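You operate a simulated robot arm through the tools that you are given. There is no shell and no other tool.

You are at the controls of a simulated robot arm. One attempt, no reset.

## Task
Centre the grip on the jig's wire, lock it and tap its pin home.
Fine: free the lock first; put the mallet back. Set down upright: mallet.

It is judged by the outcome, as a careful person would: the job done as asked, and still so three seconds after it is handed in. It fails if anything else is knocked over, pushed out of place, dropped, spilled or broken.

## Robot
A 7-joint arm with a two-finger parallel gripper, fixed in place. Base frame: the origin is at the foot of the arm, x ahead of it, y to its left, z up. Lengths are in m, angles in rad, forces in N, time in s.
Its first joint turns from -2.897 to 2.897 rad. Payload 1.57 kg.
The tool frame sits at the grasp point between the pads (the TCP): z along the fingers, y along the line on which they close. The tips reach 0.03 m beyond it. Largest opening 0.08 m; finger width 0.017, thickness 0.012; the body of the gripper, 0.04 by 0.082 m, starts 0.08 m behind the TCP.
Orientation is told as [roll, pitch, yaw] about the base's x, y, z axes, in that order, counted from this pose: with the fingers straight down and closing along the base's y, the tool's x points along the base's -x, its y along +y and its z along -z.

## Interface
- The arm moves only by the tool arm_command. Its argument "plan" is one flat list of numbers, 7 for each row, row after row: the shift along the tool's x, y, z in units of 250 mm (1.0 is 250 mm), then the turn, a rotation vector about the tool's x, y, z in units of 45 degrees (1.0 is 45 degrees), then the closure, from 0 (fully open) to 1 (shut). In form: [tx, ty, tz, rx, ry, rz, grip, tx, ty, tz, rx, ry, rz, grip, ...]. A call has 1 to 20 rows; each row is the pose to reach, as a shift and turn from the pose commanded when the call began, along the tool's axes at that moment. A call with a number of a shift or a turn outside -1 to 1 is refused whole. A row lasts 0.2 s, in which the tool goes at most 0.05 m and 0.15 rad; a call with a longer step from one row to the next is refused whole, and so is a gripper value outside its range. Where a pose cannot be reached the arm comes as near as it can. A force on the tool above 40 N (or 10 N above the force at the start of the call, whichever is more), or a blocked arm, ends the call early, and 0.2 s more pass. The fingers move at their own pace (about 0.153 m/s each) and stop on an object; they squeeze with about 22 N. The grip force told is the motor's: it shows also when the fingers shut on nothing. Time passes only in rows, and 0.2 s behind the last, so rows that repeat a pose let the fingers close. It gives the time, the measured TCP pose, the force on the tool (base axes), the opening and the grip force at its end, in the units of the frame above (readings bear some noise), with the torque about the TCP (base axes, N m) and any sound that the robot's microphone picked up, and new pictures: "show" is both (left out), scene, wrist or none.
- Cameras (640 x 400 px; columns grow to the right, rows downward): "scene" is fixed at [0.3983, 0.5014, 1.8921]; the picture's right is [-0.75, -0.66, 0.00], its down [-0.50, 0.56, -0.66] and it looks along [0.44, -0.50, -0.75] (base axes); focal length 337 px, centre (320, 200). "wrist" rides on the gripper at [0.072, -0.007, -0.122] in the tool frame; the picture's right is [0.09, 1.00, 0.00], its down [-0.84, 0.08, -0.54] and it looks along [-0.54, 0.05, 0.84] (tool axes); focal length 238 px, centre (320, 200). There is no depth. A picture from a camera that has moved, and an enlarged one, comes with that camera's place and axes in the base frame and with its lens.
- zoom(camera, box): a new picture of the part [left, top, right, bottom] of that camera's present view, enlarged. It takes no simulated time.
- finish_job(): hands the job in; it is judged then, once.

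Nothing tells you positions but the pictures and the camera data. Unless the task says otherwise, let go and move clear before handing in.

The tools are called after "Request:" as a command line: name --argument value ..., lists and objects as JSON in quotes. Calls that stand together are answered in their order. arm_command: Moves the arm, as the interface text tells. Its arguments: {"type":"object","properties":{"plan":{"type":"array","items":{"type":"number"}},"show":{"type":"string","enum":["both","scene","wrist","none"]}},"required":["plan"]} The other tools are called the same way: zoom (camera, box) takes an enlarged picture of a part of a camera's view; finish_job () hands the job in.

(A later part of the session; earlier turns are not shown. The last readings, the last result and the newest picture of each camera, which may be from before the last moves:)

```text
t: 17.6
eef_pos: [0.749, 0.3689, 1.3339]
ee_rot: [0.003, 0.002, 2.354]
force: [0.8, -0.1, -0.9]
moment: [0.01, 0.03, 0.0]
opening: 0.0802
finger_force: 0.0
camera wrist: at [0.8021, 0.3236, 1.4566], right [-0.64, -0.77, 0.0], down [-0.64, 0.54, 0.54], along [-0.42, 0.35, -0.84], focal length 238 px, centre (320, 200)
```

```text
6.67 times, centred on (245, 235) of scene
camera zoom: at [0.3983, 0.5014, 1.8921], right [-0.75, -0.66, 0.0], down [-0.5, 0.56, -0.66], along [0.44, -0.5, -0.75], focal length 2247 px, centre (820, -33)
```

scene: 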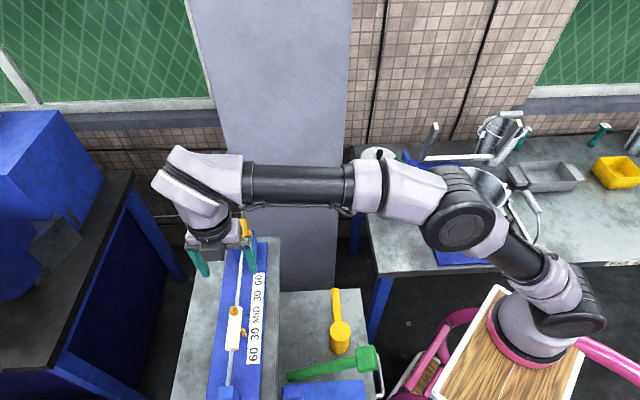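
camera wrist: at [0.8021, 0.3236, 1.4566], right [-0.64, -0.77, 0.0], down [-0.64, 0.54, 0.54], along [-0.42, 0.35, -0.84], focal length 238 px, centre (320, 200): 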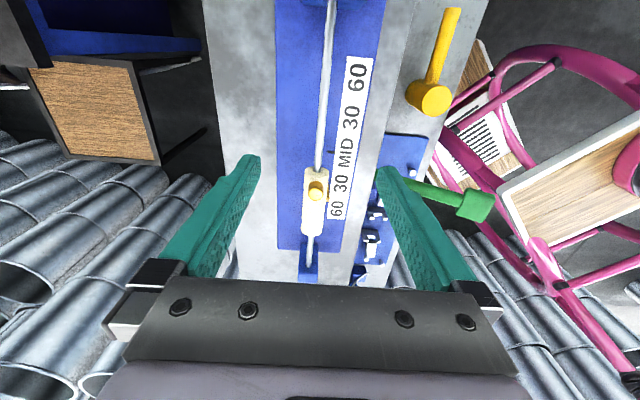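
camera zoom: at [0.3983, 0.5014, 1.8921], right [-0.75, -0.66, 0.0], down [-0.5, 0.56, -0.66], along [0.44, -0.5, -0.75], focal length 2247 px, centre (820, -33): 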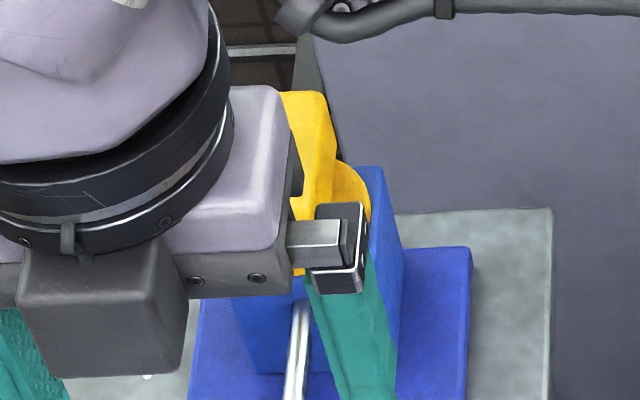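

The knob has stayed along the wire. Next I'll move over the near half of the grip, clear of the pointer and pin, and lower the fingers around it.

Request:
arm_command --plan '[-0.14, 0, 0, 0, 0, 0, 0, -0.28, 0, 0, 0, 0, 0, 0, -0.413, 0, 0, 0, 0, 0, 0, -0.413, 0, 0.14, 0, 0, 0, 0, -0.413, 0, 0.28, 0, 0, 0, 0, -0.413, 0, 0.36, 0, 0, 0, 0]' --show "both"

Request:
zoom --camera "wrist" --box '[240, 40, 400, 240]'

Request:
zoom --camera "scene" --box '[205, 205, 285, 265]'

```text
t: 19.0
eef_pos: [0.6731, 0.4456, 1.2458]
ee_rot: [0.001, 0.003, 2.354]
force: [-0.2, 0.4, -0.8]
moment: [0.03, 0.01, -0.04]
opening: 0.08
finger_force: 0.1
camera wrist: at [0.7276, 0.4002, 1.3677], right [-0.64, -0.77, 0.0], down [-0.65, 0.54, 0.54], along [-0.42, 0.35, -0.84], focal length 238 px, centre (320, 200)
```

scene: 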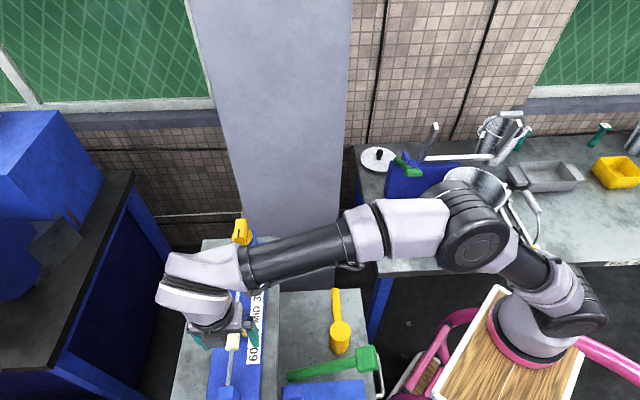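
wrist: 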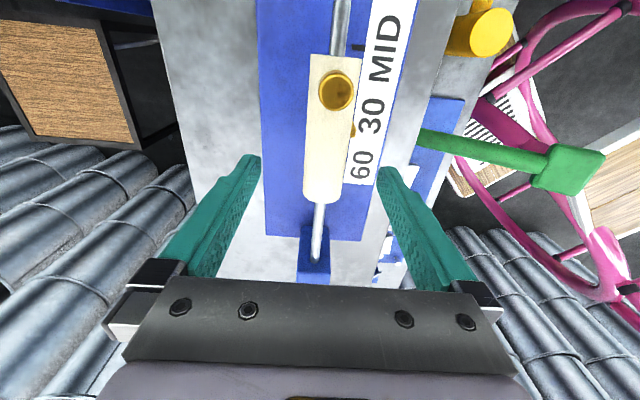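

```text
2.00 times, centred on (320, 140) of wrist
camera zoom: at [0.7276, 0.4002, 1.3677], right [-0.64, -0.77, 0.0], down [-0.65, 0.54, 0.54], along [-0.42, 0.35, -0.84], focal length 477 px, centre (320, 320)
```

zoom: 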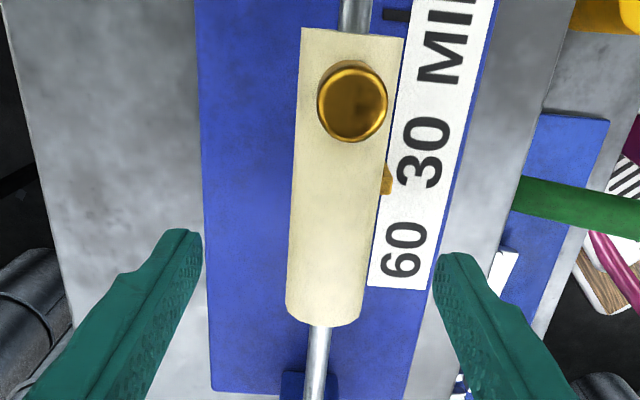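

```text
6.67 times, centred on (245, 235) of scene
camera zoom: at [0.3983, 0.5014, 1.8921], right [-0.75, -0.66, 0.0], down [-0.5, 0.56, -0.66], along [0.44, -0.5, -0.75], focal length 2247 px, centre (820, -33)
```

zoom: 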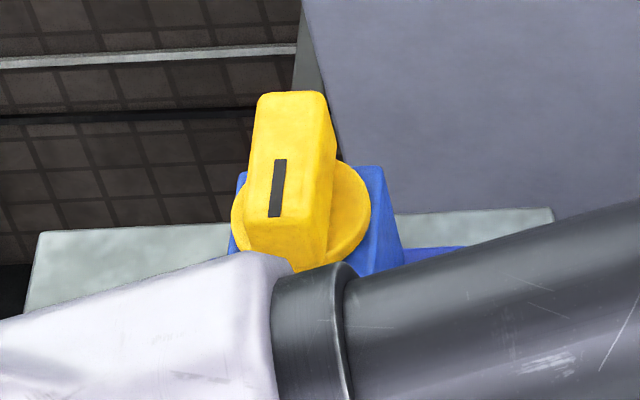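

The index line now points along the wire toward the grip. The fingers are over the near half of the sleeve, about 2 mm off sideways. I'll correct that, lower to the wire's height and close.

Request:
arm_command --plan '[0, 0.008, 0.04, 0, 0, 0, 0, 0, 0.008, 0.08, 0, 0, 0, 0, 0, 0.008, 0.08, 0, 0, 0, 0.5, 0, 0.008, 0.08, 0, 0, 0, 1, 0, 0.008, 0.08, 0, 0, 0, 1, 0, 0.008, 0.08, 0, 0, 0, 1]' --show "both"

Request:
zoom --camera "wrist" --box '[240, 40, 400, 240]'

```text
t: 20.4
eef_pos: [0.6739, 0.4433, 1.2259]
ee_rot: [0.0, 0.001, 2.355]
force: [11.2, 12.6, 0.4]
moment: [0.07, -0.18, 0.32]
opening: 0.026
finger_force: 37.1
camera wrist: at [0.727, 0.3978, 1.3479], right [-0.64, -0.77, 0.0], down [-0.65, 0.54, 0.54], along [-0.42, 0.34, -0.84], focal length 238 px, centre (320, 200)
```

scene: 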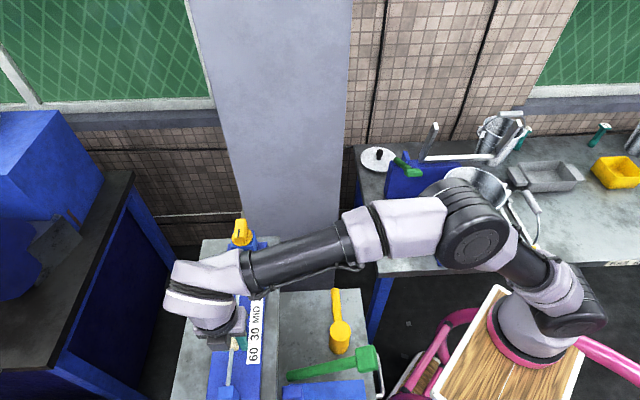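
wrist: 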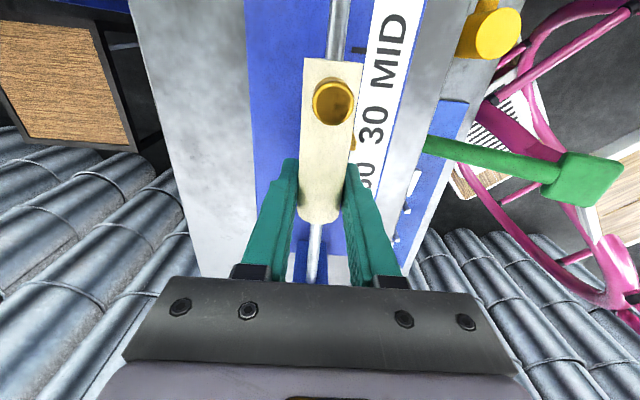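

```text
2.00 times, centred on (320, 140) of wrist
camera zoom: at [0.727, 0.3978, 1.3479], right [-0.64, -0.77, 0.0], down [-0.65, 0.54, 0.54], along [-0.42, 0.34, -0.84], focal length 477 px, centre (320, 320)
```

zoom: 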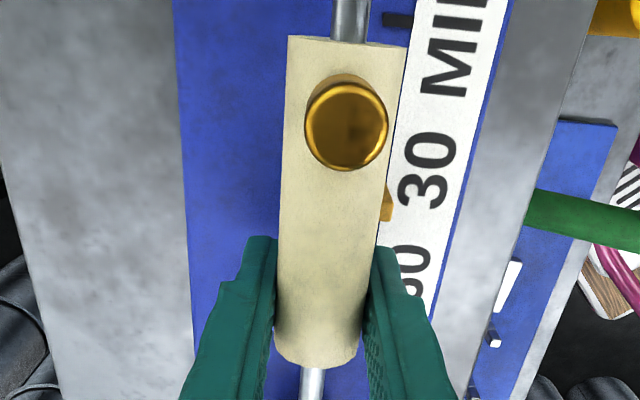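

I have the sleeve (opening 26 mm), with some side load. I'll relieve it, then test a small 4 mm slide toward MID and watch the force along the wire.

Request:
arm_command --plan '[0, -0.012, 0, 0, 0, 0, 1, 0.008, -0.012, 0, 0, 0, 0, 1, 0.016, -0.012, 0, 0, 0, 0, 1, 0.016, -0.012, 0, 0, 0, 0, 1]' --show "wrist"

Request:
zoom --camera "wrist" --box '[240, 40, 400, 240]'

```text
t: 21.4
eef_pos: [0.6771, 0.4408, 1.2252]
ee_rot: [0.0, 0.0, 2.353]
force: [-19.9, -19.0, -3.9]
moment: [0.34, 0.5, 0.04]
opening: 0.0257
finger_force: 36.9
camera wrist: at [0.7304, 0.3948, 1.3477], right [-0.64, -0.77, 0.0], down [-0.64, 0.54, 0.54], along [-0.42, 0.35, -0.84], focal length 238 px, centre (320, 200)
```

wrist: 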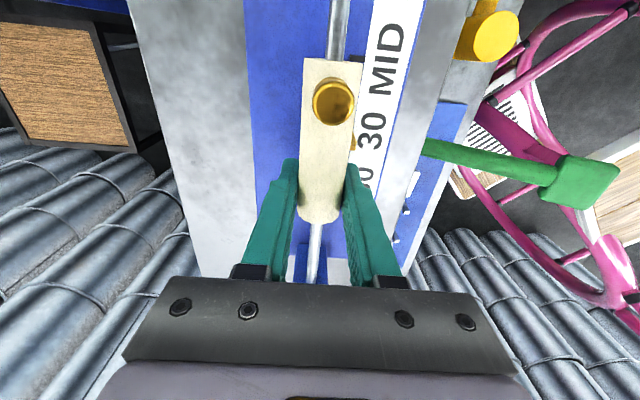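

```text
2.00 times, centred on (320, 140) of wrist
camera zoom: at [0.7304, 0.3948, 1.3477], right [-0.64, -0.77, 0.0], down [-0.64, 0.54, 0.54], along [-0.42, 0.35, -0.84], focal length 477 px, centre (320, 320)
```

zoom: 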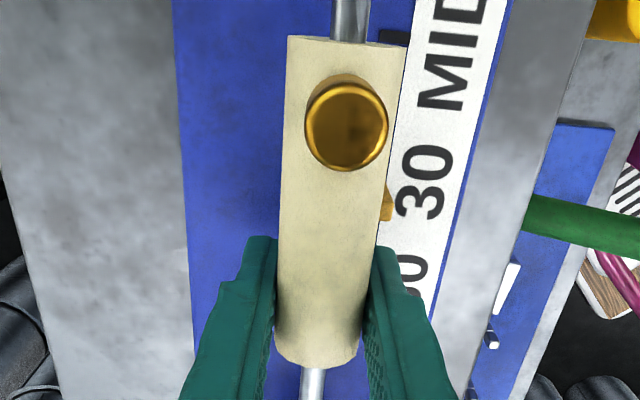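

The sleeve slid 4 mm with no resistance along the wire, so the lock is free. I overcorrected the side offset, so I'll take back 1.9 mm and slide most of the remaining way.

Request:
arm_command --plan '[0, 0.0075, 0, 0, 0, 0, 1, 0.04, 0.0075, 0, 0, 0, 0, 1, 0.08, 0.0075, 0, 0, 0, 0, 1, 0.12, 0.0075, 0, 0, 0, 0, 1, 0.16, 0.0075, 0, 0, 0, 0, 1, 0.16, 0.0075, 0, 0, 0, 0, 1]' --show "both"

Request:
zoom --camera "wrist" --box '[260, 80, 400, 200]'

Request:
zoom --camera "scene" --box '[205, 260, 285, 340]'

```text
t: 22.8
eef_pos: [0.7051, 0.4122, 1.2251]
ee_rot: [0.0, 0.002, 2.354]
force: [-12.4, -13.7, -9.1]
moment: [-0.2, -0.25, 0.46]
opening: 0.026
finger_force: 36.9
camera wrist: at [0.7592, 0.3659, 1.3479], right [-0.64, -0.77, 0.0], down [-0.65, 0.54, 0.54], along [-0.42, 0.34, -0.84], focal length 238 px, centre (320, 200)
```

scene: 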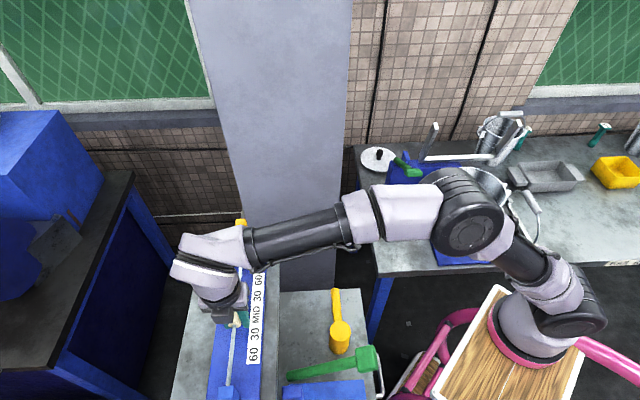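
wrist: 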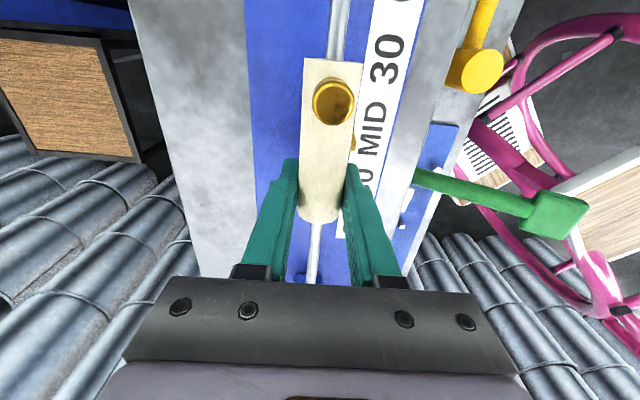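

```text
3.33 times, centred on (330, 140) of wrist
camera zoom: at [0.7592, 0.3659, 1.3479], right [-0.64, -0.77, 0.0], down [-0.65, 0.54, 0.54], along [-0.42, 0.34, -0.84], focal length 794 px, centre (287, 400)
```

zoom: 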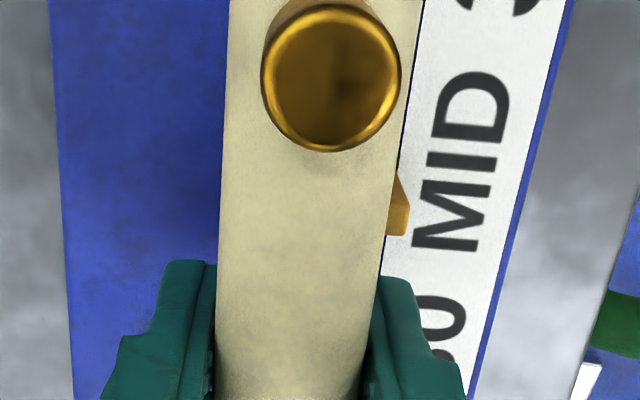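

```text
5.00 times, centred on (245, 300) of scene
camera zoom: at [0.3983, 0.5014, 1.8921], right [-0.75, -0.66, 0.0], down [-0.5, 0.56, -0.66], along [0.44, -0.5, -0.75], focal length 1686 px, centre (695, -300)
```

zoom: 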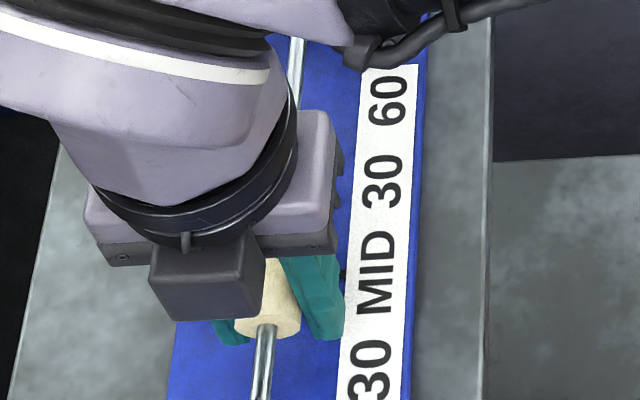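

The tick is hidden behind the sleeve from here. I estimate about 3.5 mm still to go, so I'll finish that move, release and look from above.

Request:
arm_command --plan '[0.007, 0.005, 0, 0, 0, 0, 1, 0.014, 0.005, 0, 0, 0, 0, 1, 0.014, 0.005, 0, 0, 0, 0, 1, 0.014, 0.005, 0, 0, 0, 0, 0.5, 0.014, 0.005, 0, 0, 0, 0, 0, 0.014, 0.005, 0, 0, 0, 0, 0, 0.014, 0.005, -0.15, 0, 0, 0, 0, 0.014, 0.005, -0.3, 0, 0, 0, 0, -0.1, 0.005, -0.35, 0, 0, 0, 0, -0.2, 0.005, -0.35, 0, 0, 0, 0]' --show "both"

Request:
zoom --camera "wrist" --box '[280, 20, 400, 120]'

Request:
zoom --camera "scene" --box '[205, 260, 285, 340]'

```text
t: 25.0
eef_pos: [0.6683, 0.4466, 1.3125]
ee_rot: [0.003, 0.001, 2.353]
force: [0.6, -0.3, -0.5]
moment: [0.03, 0.04, 0.03]
opening: 0.0799
finger_force: 0.0
camera wrist: at [0.7219, 0.4002, 1.4353], right [-0.64, -0.77, 0.0], down [-0.64, 0.54, 0.54], along [-0.42, 0.35, -0.84], focal length 238 px, centre (320, 200)
```

scene: 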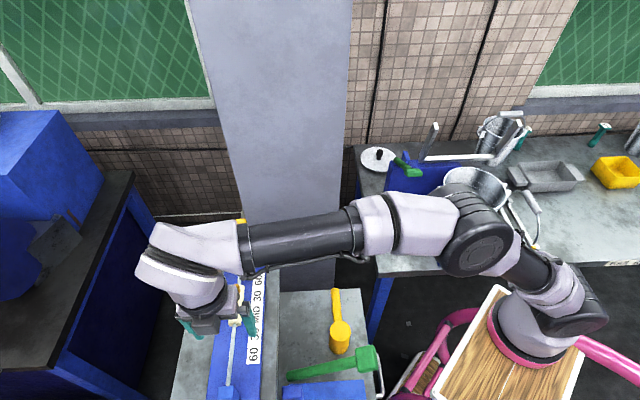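
wrist: 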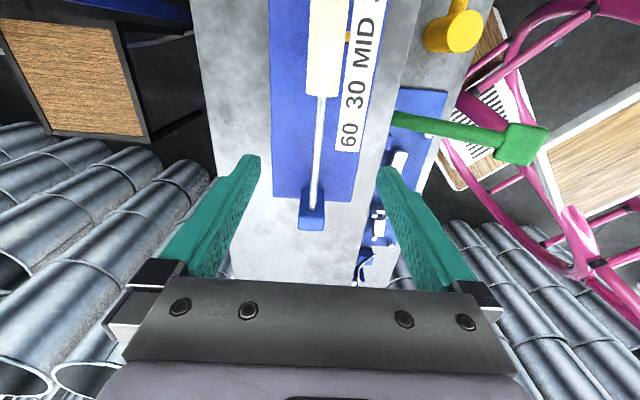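

```text
4.00 times, centred on (340, 70) of wrist
camera zoom: at [0.7219, 0.4002, 1.4353], right [-0.64, -0.77, 0.0], down [-0.64, 0.54, 0.54], along [-0.42, 0.35, -0.84], focal length 953 px, centre (240, 720)
```

zoom: 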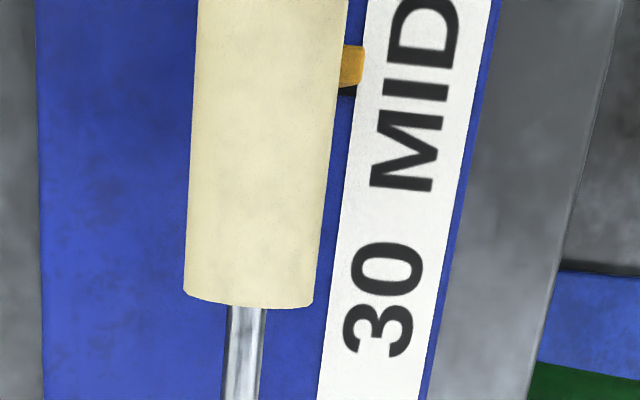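

```text
5.00 times, centred on (245, 300) of scene
camera zoom: at [0.3983, 0.5014, 1.8921], right [-0.75, -0.66, 0.0], down [-0.5, 0.56, -0.66], along [0.44, -0.5, -0.75], focal length 1686 px, centre (695, -300)
```

zoom: 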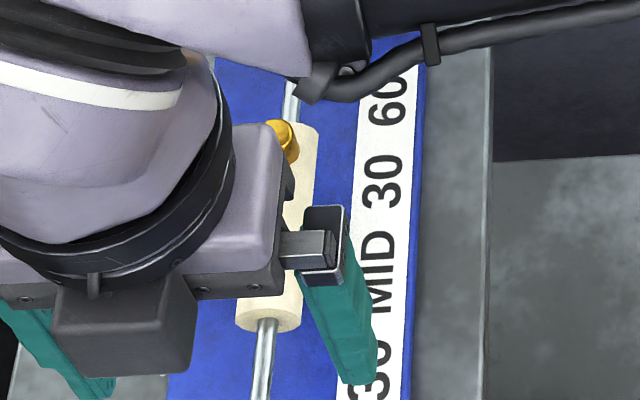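

The pointer is now close to the tick, perhaps a few mm past it. To judge it without the sleeve in the way, I'll view it from the scale side.

Request:
arm_command --plan '[0.06, 0.053, -0.04, 0, 0, 0.1667, 0, 0.16, 0.106, -0.04, 0, 0, 0.3333, 0, 0.26, 0.159, -0.04, 0, 0, 0.5, 0, 0.36, 0.212, -0.04, 0, 0, 0.6667, 0, 0.46, 0.265, -0.04, 0, 0, 0.8333, 0, 0.558, 0.318, -0.04, 0, 0, 1.0, 0]' --show "both"

Request:
zoom --camera "wrist" --box '[260, 140, 380, 240]'

Request:
zoom --camera "scene" --box '[205, 260, 285, 340]'

```text
t: 26.4
eef_pos: [0.7109, 0.291, 1.3233]
ee_rot: [-0.001, 0.003, 1.567]
force: [-0.2, 0.0, 0.2]
moment: [-0.01, -0.03, 0.0]
opening: 0.0802
finger_force: 0.1
camera wrist: at [0.7155, 0.2197, 1.4459], right [-1.0, -0.09, 0.0], down [-0.07, 0.84, 0.54], along [-0.05, 0.54, -0.84], focal length 238 px, centre (320, 200)
```

scene: 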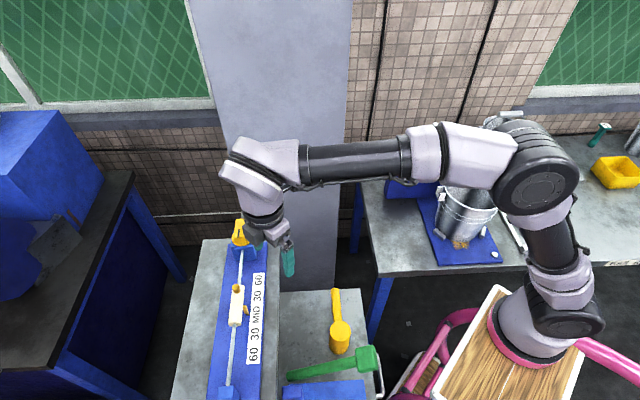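
wrist: 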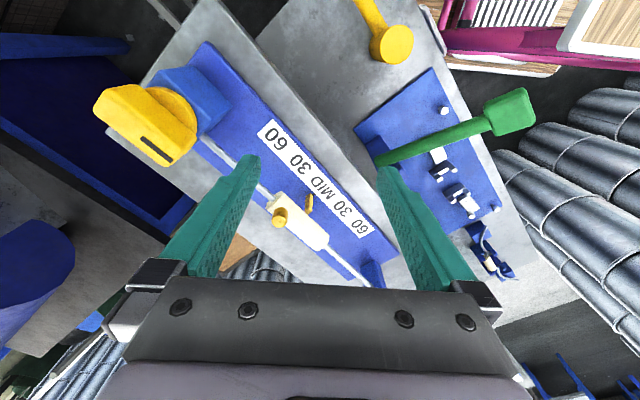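

```text
4.00 times, centred on (320, 190) of wrist
camera zoom: at [0.7155, 0.2197, 1.4459], right [-1.0, -0.09, 0.0], down [-0.07, 0.84, 0.54], along [-0.05, 0.54, -0.84], focal length 953 px, centre (320, 240)
```

zoom: 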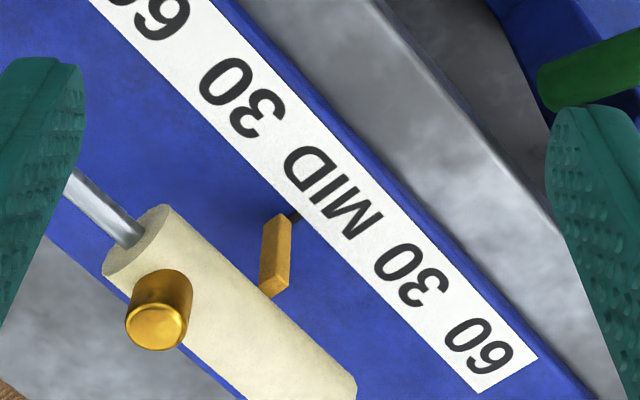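

```text
5.00 times, centred on (245, 300) of scene
camera zoom: at [0.3983, 0.5014, 1.8921], right [-0.75, -0.66, 0.0], down [-0.5, 0.56, -0.66], along [0.44, -0.5, -0.75], focal length 1686 px, centre (695, -300)
```

zoom: 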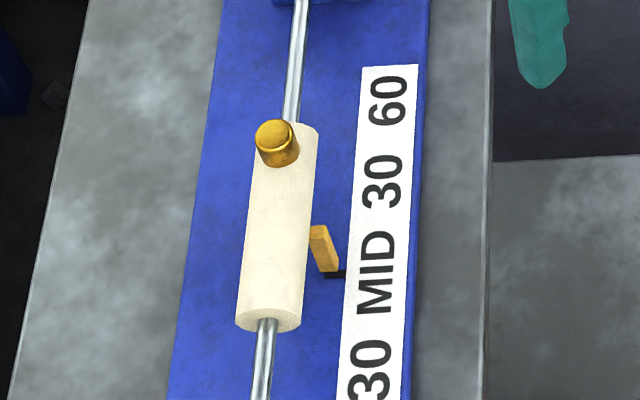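

Request:
zoom --camera "wrist" --box '[295, 180, 335, 220]'

Request:
zoom --camera "scene" --box '[225, 280, 265, 325]'

Request:
zoom --camera "wrist" --box '[260, 160, 360, 260]'

```text
10.00 times, centred on (315, 200) of wrist
camera zoom: at [0.7155, 0.2197, 1.4459], right [-1.0, -0.09, 0.0], down [-0.07, 0.84, 0.54], along [-0.05, 0.54, -0.84], focal length 2384 px, centre (370, 200)
```

zoom: 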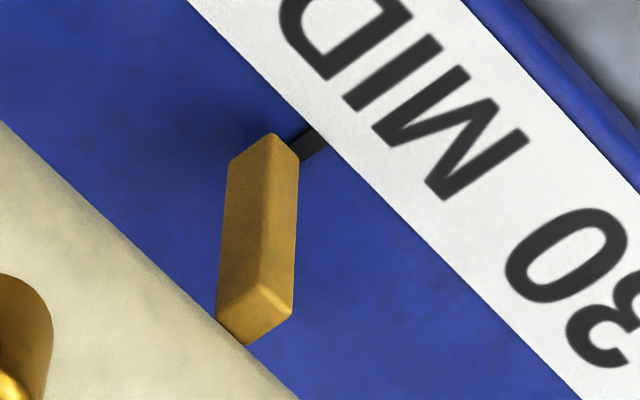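

```text
8.89 times, centred on (245, 302) of scene
camera zoom: at [0.3983, 0.5014, 1.8921], right [-0.75, -0.66, 0.0], down [-0.5, 0.56, -0.66], along [0.44, -0.5, -0.75], focal length 2996 px, centre (987, -711)
```

zoom: 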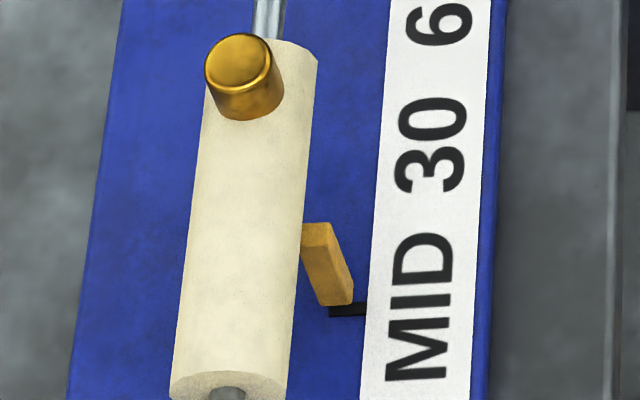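

```text
4.00 times, centred on (310, 210) of wrist
camera zoom: at [0.7155, 0.2197, 1.4459], right [-1.0, -0.09, 0.0], down [-0.07, 0.84, 0.54], along [-0.05, 0.54, -0.84], focal length 953 px, centre (360, 160)
```

zoom: 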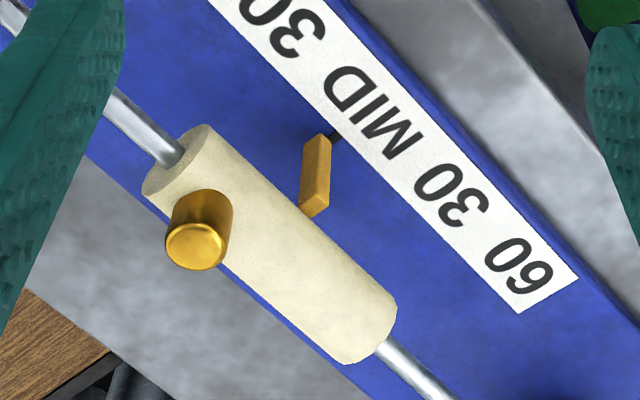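

Three independent views agree: the pointer is about 3 mm past the MID tick (f≈0.2363 against 0.2333). I'll re-grip the sleeve at the same spot and nudge it back 3 mm.

Request:
arm_command --plan '[-0.08, 0.002, 0, 0, 0, -0.1667, 0, -0.16, 0.004, 0, 0, 0, -0.3333, 0, -0.24, 0.006, 0, 0, 0, -0.5, 0, -0.32, 0.008, 0, 0, 0, -0.6667, 0, -0.4, 0.01, 0, 0, 0, -0.8333, 0, -0.4776, 0.0128, 0.04, 0, 0, -1.0, 0, -0.4776, 0.0128, 0.08, 0, 0, -1.0, 0]' --show "wrist"

Request:
zoom --camera "wrist" --box '[240, 40, 400, 240]'

```text
t: 28.0
eef_pos: [0.7079, 0.4128, 1.3016]
ee_rot: [0.003, 0.001, 2.356]
force: [-0.5, 0.2, -0.1]
moment: [-0.02, -0.01, 0.04]
opening: 0.0801
finger_force: 0.1
camera wrist: at [0.7612, 0.3664, 1.4253], right [-0.64, -0.77, 0.0], down [-0.65, 0.54, 0.54], along [-0.42, 0.34, -0.84], focal length 238 px, centre (320, 200)
```

wrist: 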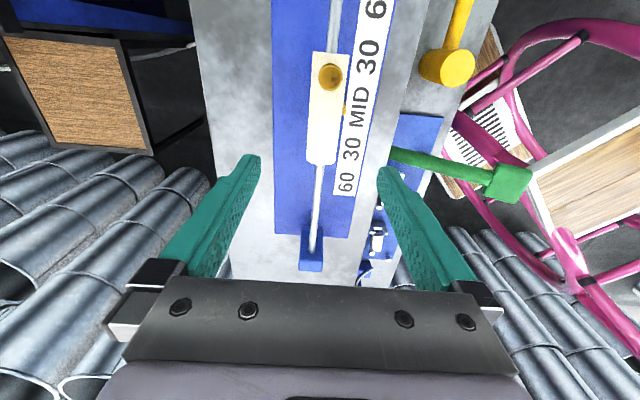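

```text
2.00 times, centred on (320, 140) of wrist
camera zoom: at [0.7612, 0.3664, 1.4253], right [-0.64, -0.77, 0.0], down [-0.65, 0.54, 0.54], along [-0.42, 0.34, -0.84], focal length 477 px, centre (320, 320)
```

zoom: 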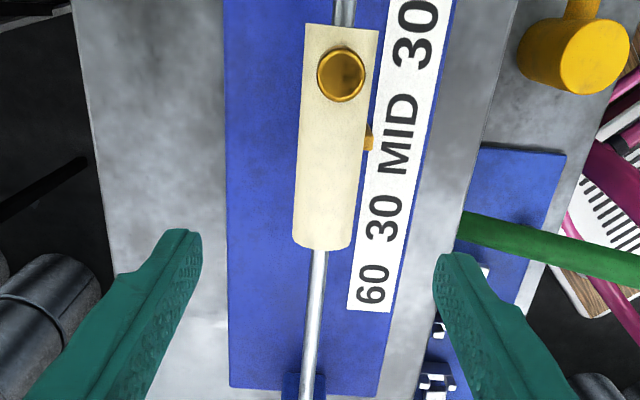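

Request:
arm_command --plan '[0, 0.003, 0.1, 0, 0, 0, 0, 0, 0.003, 0.2, 0, 0, 0, 0, 0, 0.003, 0.304, 0, 0, 0, 0, 0, 0.003, 0.304, 0, 0, 0, 0.5, 0, 0.003, 0.304, 0, 0, 0, 1, 0, 0.003, 0.304, 0, 0, 0, 1, 0, 0.003, 0.304, 0, 0, 0, 1]' --show "wrist"

Request:
zoom --camera "wrist" --box '[260, 80, 400, 200]'

```text
t: 29.6
eef_pos: [0.7068, 0.412, 1.2266]
ee_rot: [0.003, 0.001, 2.355]
force: [8.6, 9.0, 1.9]
moment: [0.12, -0.18, 0.22]
opening: 0.0256
finger_force: 36.8
camera wrist: at [0.7598, 0.365, 1.3484], right [-0.64, -0.77, 0.0], down [-0.65, 0.54, 0.54], along [-0.42, 0.34, -0.84], focal length 238 px, centre (320, 200)
```

wrist: 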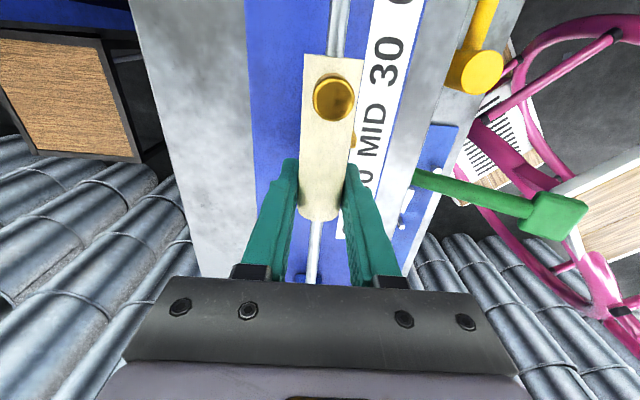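

```text
3.33 times, centred on (330, 140) of wrist
camera zoom: at [0.7598, 0.365, 1.3484], right [-0.64, -0.77, 0.0], down [-0.65, 0.54, 0.54], along [-0.42, 0.34, -0.84], focal length 794 px, centre (287, 400)
```

zoom: 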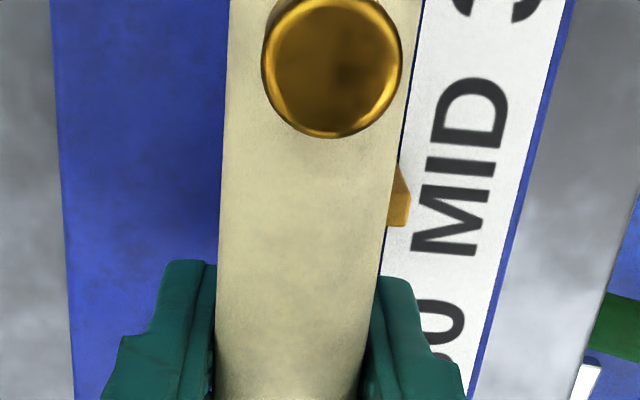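

Request:
arm_command --plan '[-0.006, -0.003, 0, 0, 0, 0, 1, -0.012, -0.003, 0, 0, 0, 0, 1, -0.012, -0.003, 0, 0, 0, 0, 1, -0.012, -0.003, 0, 0, 0, 0, 0.5, -0.012, -0.003, 0, 0, 0, 0, 0, -0.012, -0.003, 0, 0, 0, 0, 0, -0.012, -0.003, -0.15, 0, 0, 0, 0, -0.012, -0.003, -0.34, 0, 0, 0, 0, -0.1, -0.003, -0.34, 0, 0, 0, 0, -0.16, -0.003, -0.34, 0, 0, 0, 0, -0.16, -0.003, -0.34, 0, 0, 0, 0]' --show "both"

Request:
zoom --camera "wrist" --box '[310, 10, 370, 60]'

Request:
zoom --camera "wrist" --box '[270, 0, 390, 120]'

```text
t: 32.0
eef_pos: [0.6795, 0.4385, 1.312]
ee_rot: [0.002, 0.002, 2.356]
force: [-0.1, -0.2, 0.1]
moment: [-0.02, 0.02, -0.04]
opening: 0.0799
finger_force: 0.0
camera wrist: at [0.7331, 0.3937, 1.4339], right [-0.64, -0.77, 0.0], down [-0.65, 0.54, 0.54], along [-0.42, 0.34, -0.84], focal length 238 px, centre (320, 200)
```

scene: 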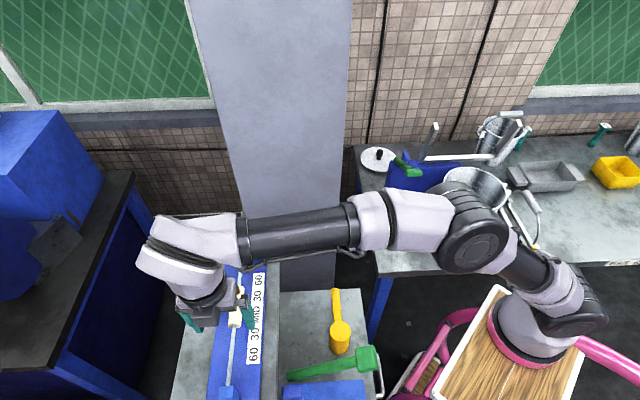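
wrist: 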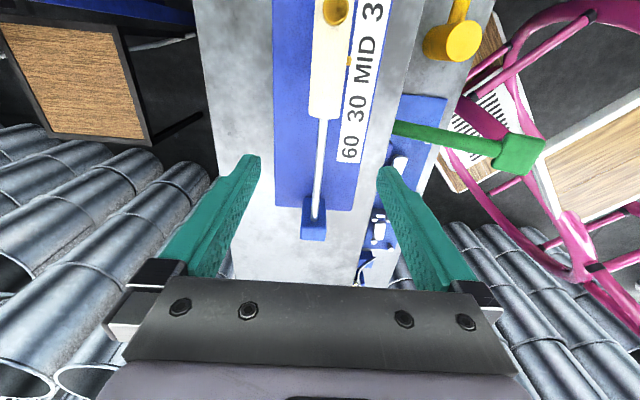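

```text
8.00 times, centred on (340, 35) of wrist
camera zoom: at [0.7331, 0.3937, 1.4339], right [-0.64, -0.77, 0.0], down [-0.65, 0.54, 0.54], along [-0.42, 0.34, -0.84], focal length 1907 px, centre (160, 1520)
```

zoom: 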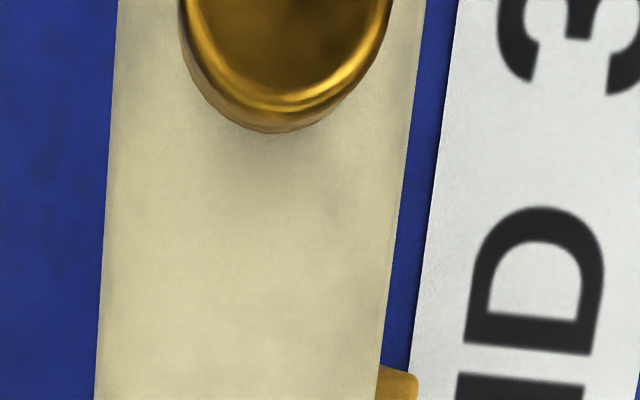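

```text
3.33 times, centred on (330, 60) of wrist
camera zoom: at [0.7331, 0.3937, 1.4339], right [-0.64, -0.77, 0.0], down [-0.65, 0.54, 0.54], along [-0.42, 0.34, -0.84], focal length 794 px, centre (287, 667)
```

zoom: 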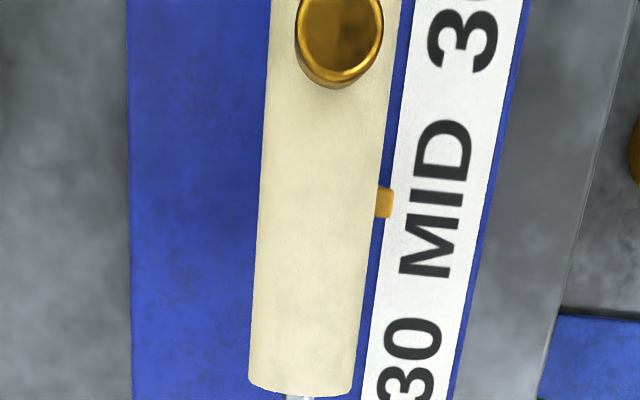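

The pointer now covers the tick: it measures f≈0.2326 against 0.2333, which is within about 1 mm of MID. I'll move toward the knob at a safe height and re-check alignment from there before locking.

Request:
arm_command --plan '[0.12, 0, -0.04, 0, 0, 0, 0, 0.24, 0, -0.088, 0, 0, 0, 0, 0.36, 0, -0.088, 0, 0, 0, 0, 0.458, 0, -0.088, 0, 0, 0, 0, 0.458, 0, -0.088, 0, 0, 0, 0]' --show "both"

Request:
zoom --camera "wrist" --box '[290, 120, 370, 200]'

Request:
zoom --camera "scene" --box '[215, 280, 265, 330]'

```text
t: 33.2
eef_pos: [0.7618, 0.3576, 1.3352]
ee_rot: [0.003, 0.001, 2.354]
force: [0.7, 0.2, 1.3]
moment: [0.0, 0.01, 0.01]
opening: 0.08
finger_force: 0.0
camera wrist: at [0.8151, 0.3117, 1.4563], right [-0.64, -0.77, 0.0], down [-0.65, 0.54, 0.54], along [-0.42, 0.34, -0.84], focal length 238 px, centre (320, 200)
```

scene: 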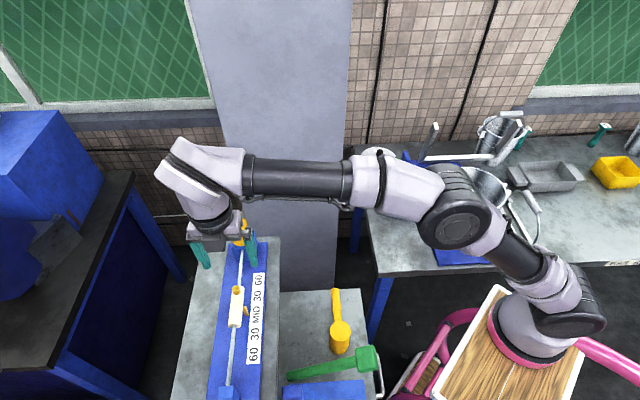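
wrist: 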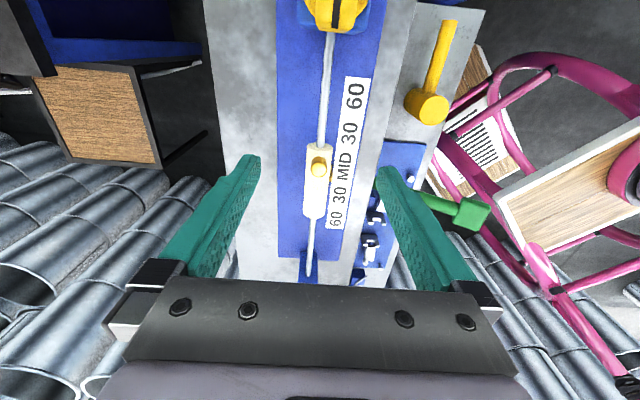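

```text
5.00 times, centred on (330, 160) of wrist
camera zoom: at [0.8151, 0.3117, 1.4563], right [-0.64, -0.77, 0.0], down [-0.65, 0.54, 0.54], along [-0.42, 0.34, -0.84], focal length 1192 px, centre (270, 400)
```

zoom: 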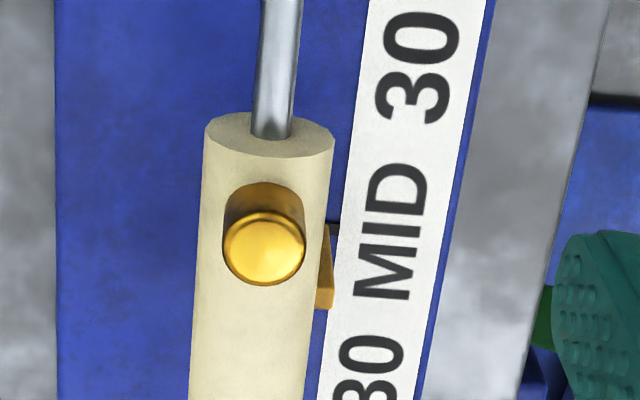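

```text
8.00 times, centred on (240, 305) of scene
camera zoom: at [0.3983, 0.5014, 1.8921], right [-0.75, -0.66, 0.0], down [-0.5, 0.56, -0.66], along [0.44, -0.5, -0.75], focal length 2697 px, centre (960, -640)
```

zoom: 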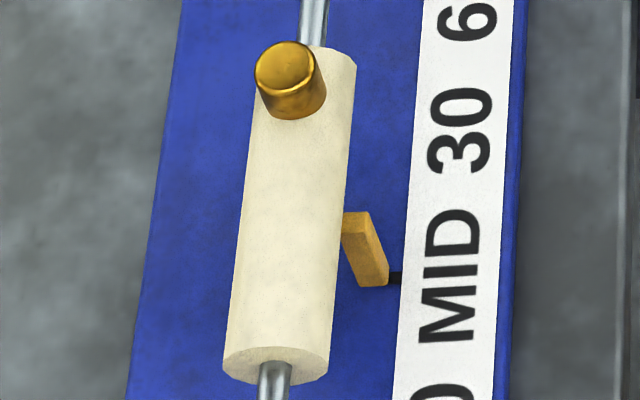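

The scene view also puts the pointer within about 1.2 mm of the tick, with the sleeve ends symmetric, so the grip is centred. Next I'll go back to the knob, straddle the bar with the fingers either side, and turn it back to lock.

Request:
arm_command --plan '[0, 0.01, 0.1, 0, 0, 0, 0, 0, 0.01, 0.197, 0, 0, 0, 0, 0.14, 0.01, 0.197, 0, 0, 0, 0, 0.28, 0.01, 0.197, 0, 0, 0, 0, 0.435, 0.01, 0.197, 0, 0, 0, 0, 0.435, 0.01, 0.197, 0, 0, 0, 0]' --show "wrist"

Request:
zoom --camera "wrist" --box '[240, 120, 400, 240]'

Request:
zoom --camera "scene" --box '[215, 280, 265, 330]'

```text
t: 34.6
eef_pos: [0.8346, 0.28, 1.2866]
ee_rot: [0.001, 0.001, 2.355]
force: [-0.2, 0.3, -0.1]
moment: [0.0, -0.01, 0.01]
opening: 0.0801
finger_force: 0.1
camera wrist: at [0.8882, 0.234, 1.4089], right [-0.64, -0.77, 0.0], down [-0.65, 0.54, 0.54], along [-0.42, 0.34, -0.84], focal length 238 px, centre (320, 200)
```

wrist: 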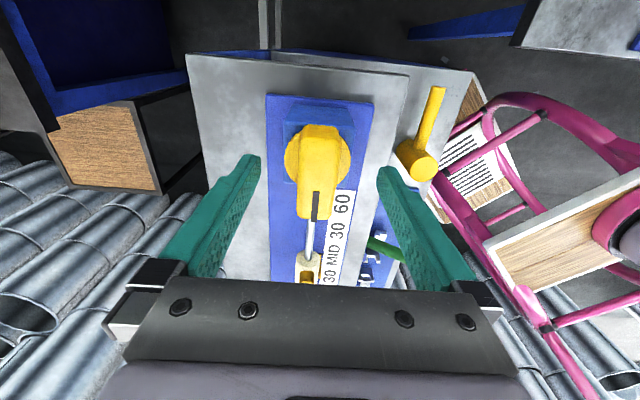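

```text
3.33 times, centred on (320, 180) of wrist
camera zoom: at [0.8882, 0.234, 1.4089], right [-0.64, -0.77, 0.0], down [-0.65, 0.54, 0.54], along [-0.42, 0.34, -0.84], focal length 794 px, centre (320, 267)
```

zoom: 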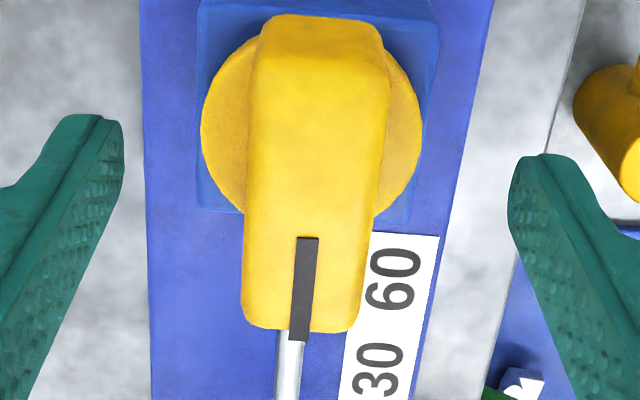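

```text
8.00 times, centred on (240, 305) of scene
camera zoom: at [0.3983, 0.5014, 1.8921], right [-0.75, -0.66, 0.0], down [-0.5, 0.56, -0.66], along [0.44, -0.5, -0.75], focal length 2697 px, centre (960, -640)
```

zoom: 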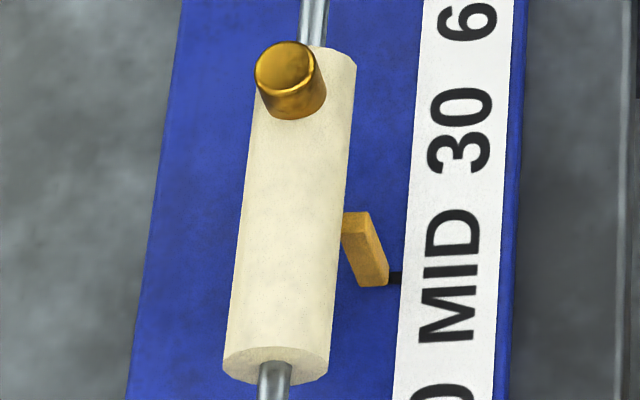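

The bar is almost centred between the pads. I'll make a small correction (1.5 mm sideways, 3.5 mm along the bar) and close.

Request:
arm_command --plan '[0.014, -0.005, 0, 0, 0, 0, 0, 0.014, -0.005, 0, 0, 0, 0, 0.5, 0.014, -0.005, 0, 0, 0, 0, 1, 0.014, -0.005, 0, 0, 0, 0, 1, 0.014, -0.005, 0, 0, 0, 0, 1]' --show "none"

```text
t: 35.8
eef_pos: [0.8382, 0.2792, 1.2856]
ee_rot: [0.003, 0.002, 2.354]
force: [8.4, 5.0, 2.8]
moment: [0.41, -0.45, 0.0]
opening: 0.0237
finger_force: 36.0
```

Request:
arm_command --plan '[0, -0.003, 0, 0, 0, 0.16, 1, 0, -0.003, 0, 0, 0, 0.32, 1, 0, -0.003, 0, 0, 0, 0.48, 1, 0, -0.003, 0, 0, 0, 0.64, 1, 0, -0.003, 0, 0, 0, 0.8, 1, 0, -0.003, 0, 0, 0, 0.96, 1]' --show "wrist"

```text
t: 37.2
eef_pos: [0.8383, 0.2781, 1.2855]
ee_rot: [0.0, 0.002, 1.599]
force: [-20.3, -5.8, 12.2]
moment: [0.02, 0.3, 0.05]
opening: 0.0238
finger_force: 36.0
camera wrist: at [0.8445, 0.2071, 1.4084], right [-0.99, -0.12, 0.0], down [-0.1, 0.83, 0.54], along [-0.07, 0.54, -0.84], focal length 238 px, centre (320, 200)
```

wrist: 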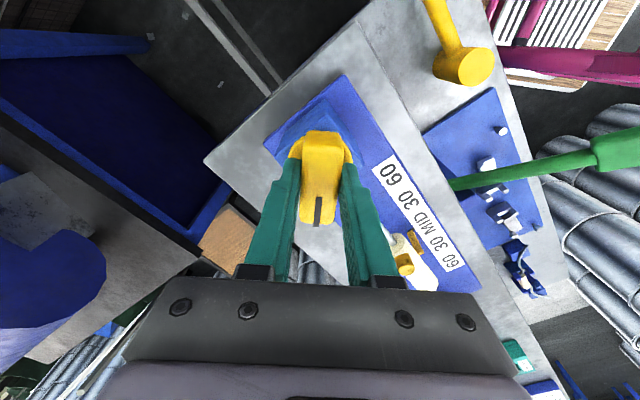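

Request:
arm_command --plan '[0, 0.005, 0, 0, 0, 0.0, 1, 0, 0.005, 0, 0, 0, 0.16, 1, 0, 0.005, 0, 0, 0, 0.32, 1, 0, 0.005, 0, 0, 0, 0.48, 1, 0, 0.005, 0, 0, 0, 0.64, 1, 0, 0.005, 0, 0, 0, 0.8, 1, 0, 0.005, 0, 0, 0, 0.94, 1]' --show "wrist"

```text
t: 38.8
eef_pos: [0.8372, 0.2773, 1.2858]
ee_rot: [-0.001, 0.002, 0.861]
force: [-17.6, -6.7, 14.3]
moment: [-0.32, 1.12, -0.01]
opening: 0.0239
finger_force: 35.8
camera wrist: at [0.793, 0.2204, 1.4083], right [-0.81, 0.58, 0.0], down [0.49, 0.69, 0.54], along [0.32, 0.44, -0.84], focal length 238 px, centre (320, 200)
```

wrist: 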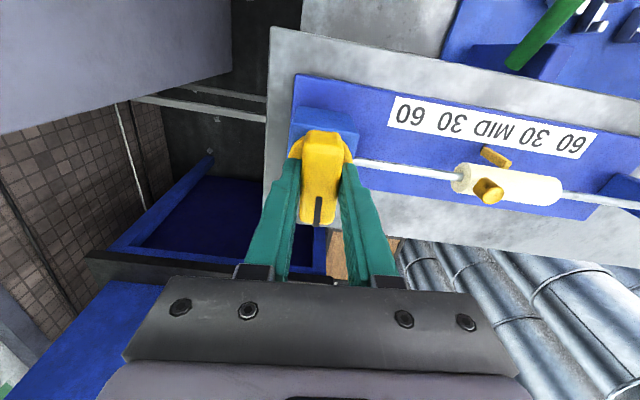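

Request:
arm_command --plan '[0.004, 0.003, -0.002, 0, 0, 0.05, 1, 0.004, 0.003, -0.002, 0, 0, 0.1, 1, 0.004, 0.003, -0.002, 0, 0, 0.1, 1]' --show "wrist"

Request:
zoom --camera "wrist" --box '[240, 120, 400, 240]'

```text
t: 39.6
eef_pos: [0.8373, 0.2789, 1.2853]
ee_rot: [-0.004, -0.002, 0.786]
force: [1.0, 1.4, 23.1]
moment: [0.99, 0.34, 0.08]
opening: 0.024
finger_force: 35.5
camera wrist: at [0.7883, 0.2237, 1.408], right [-0.77, 0.64, 0.0], down [0.54, 0.65, 0.54], along [0.35, 0.42, -0.84], focal length 238 px, centre (320, 200)
```

wrist: 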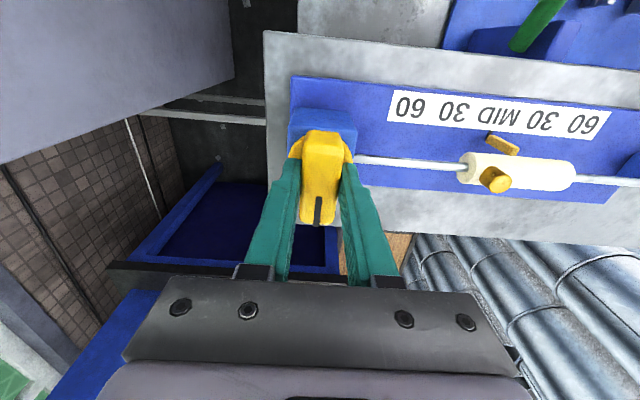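

```text
3.33 times, centred on (320, 180) of wrist
camera zoom: at [0.7883, 0.2237, 1.408], right [-0.77, 0.64, 0.0], down [0.54, 0.65, 0.54], along [0.35, 0.42, -0.84], focal length 794 px, centre (320, 267)
```

zoom: 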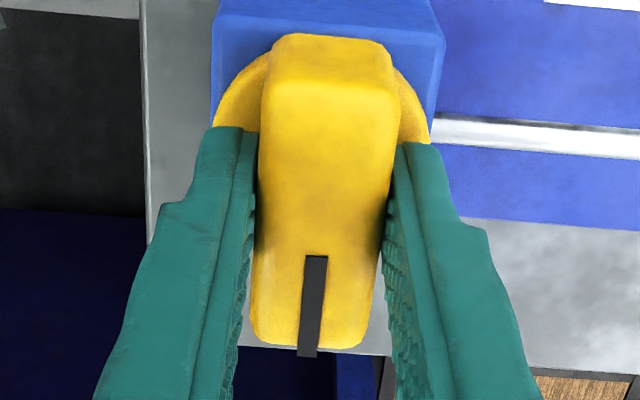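

The bar is back at its original angle across the wire, with the index toward +L. I'll press gently about 3° further to feel whether this is the locked stop.

Request:
arm_command --plan '[0, 0, -0.004, 0, 0, 0.03, 1, 0, 0, -0.004, 0, 0, 0.06, 1, 0, 0, -0.004, 0, 0, 0.06, 1]' --show "wrist"

Request:
zoom --camera "wrist" --box '[240, 120, 400, 240]'

```text
t: 40.4
eef_pos: [0.8365, 0.2784, 1.2858]
ee_rot: [-0.003, 0.002, 0.737]
force: [7.1, 7.6, 13.5]
moment: [0.93, 0.1, 0.88]
opening: 0.0242
finger_force: 36.4
camera wrist: at [0.786, 0.226, 1.408], right [-0.74, 0.68, 0.0], down [0.57, 0.62, 0.54], along [0.37, 0.4, -0.84], focal length 238 px, centre (320, 200)
```

wrist: 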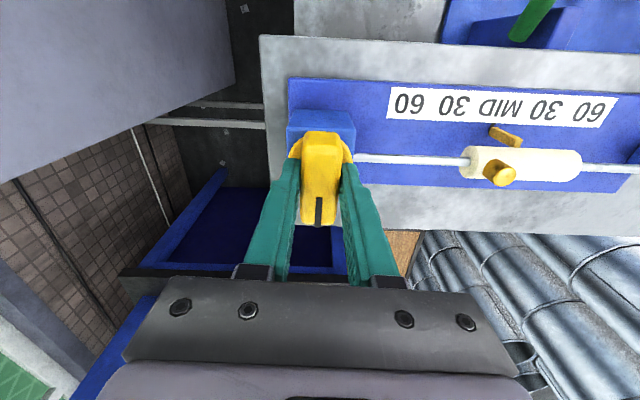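

```text
3.33 times, centred on (320, 180) of wrist
camera zoom: at [0.786, 0.226, 1.408], right [-0.74, 0.68, 0.0], down [0.57, 0.62, 0.54], along [0.37, 0.4, -0.84], focal length 794 px, centre (320, 267)
```

zoom: 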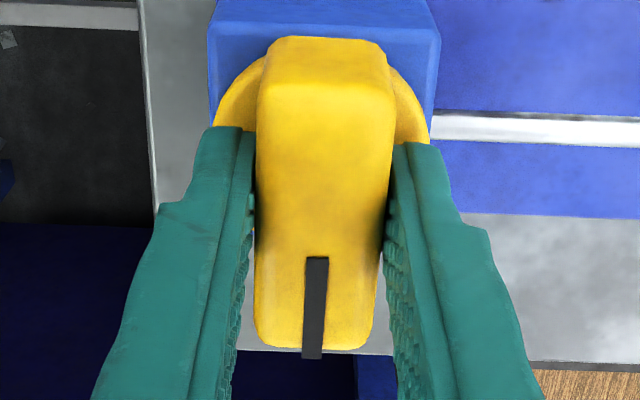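

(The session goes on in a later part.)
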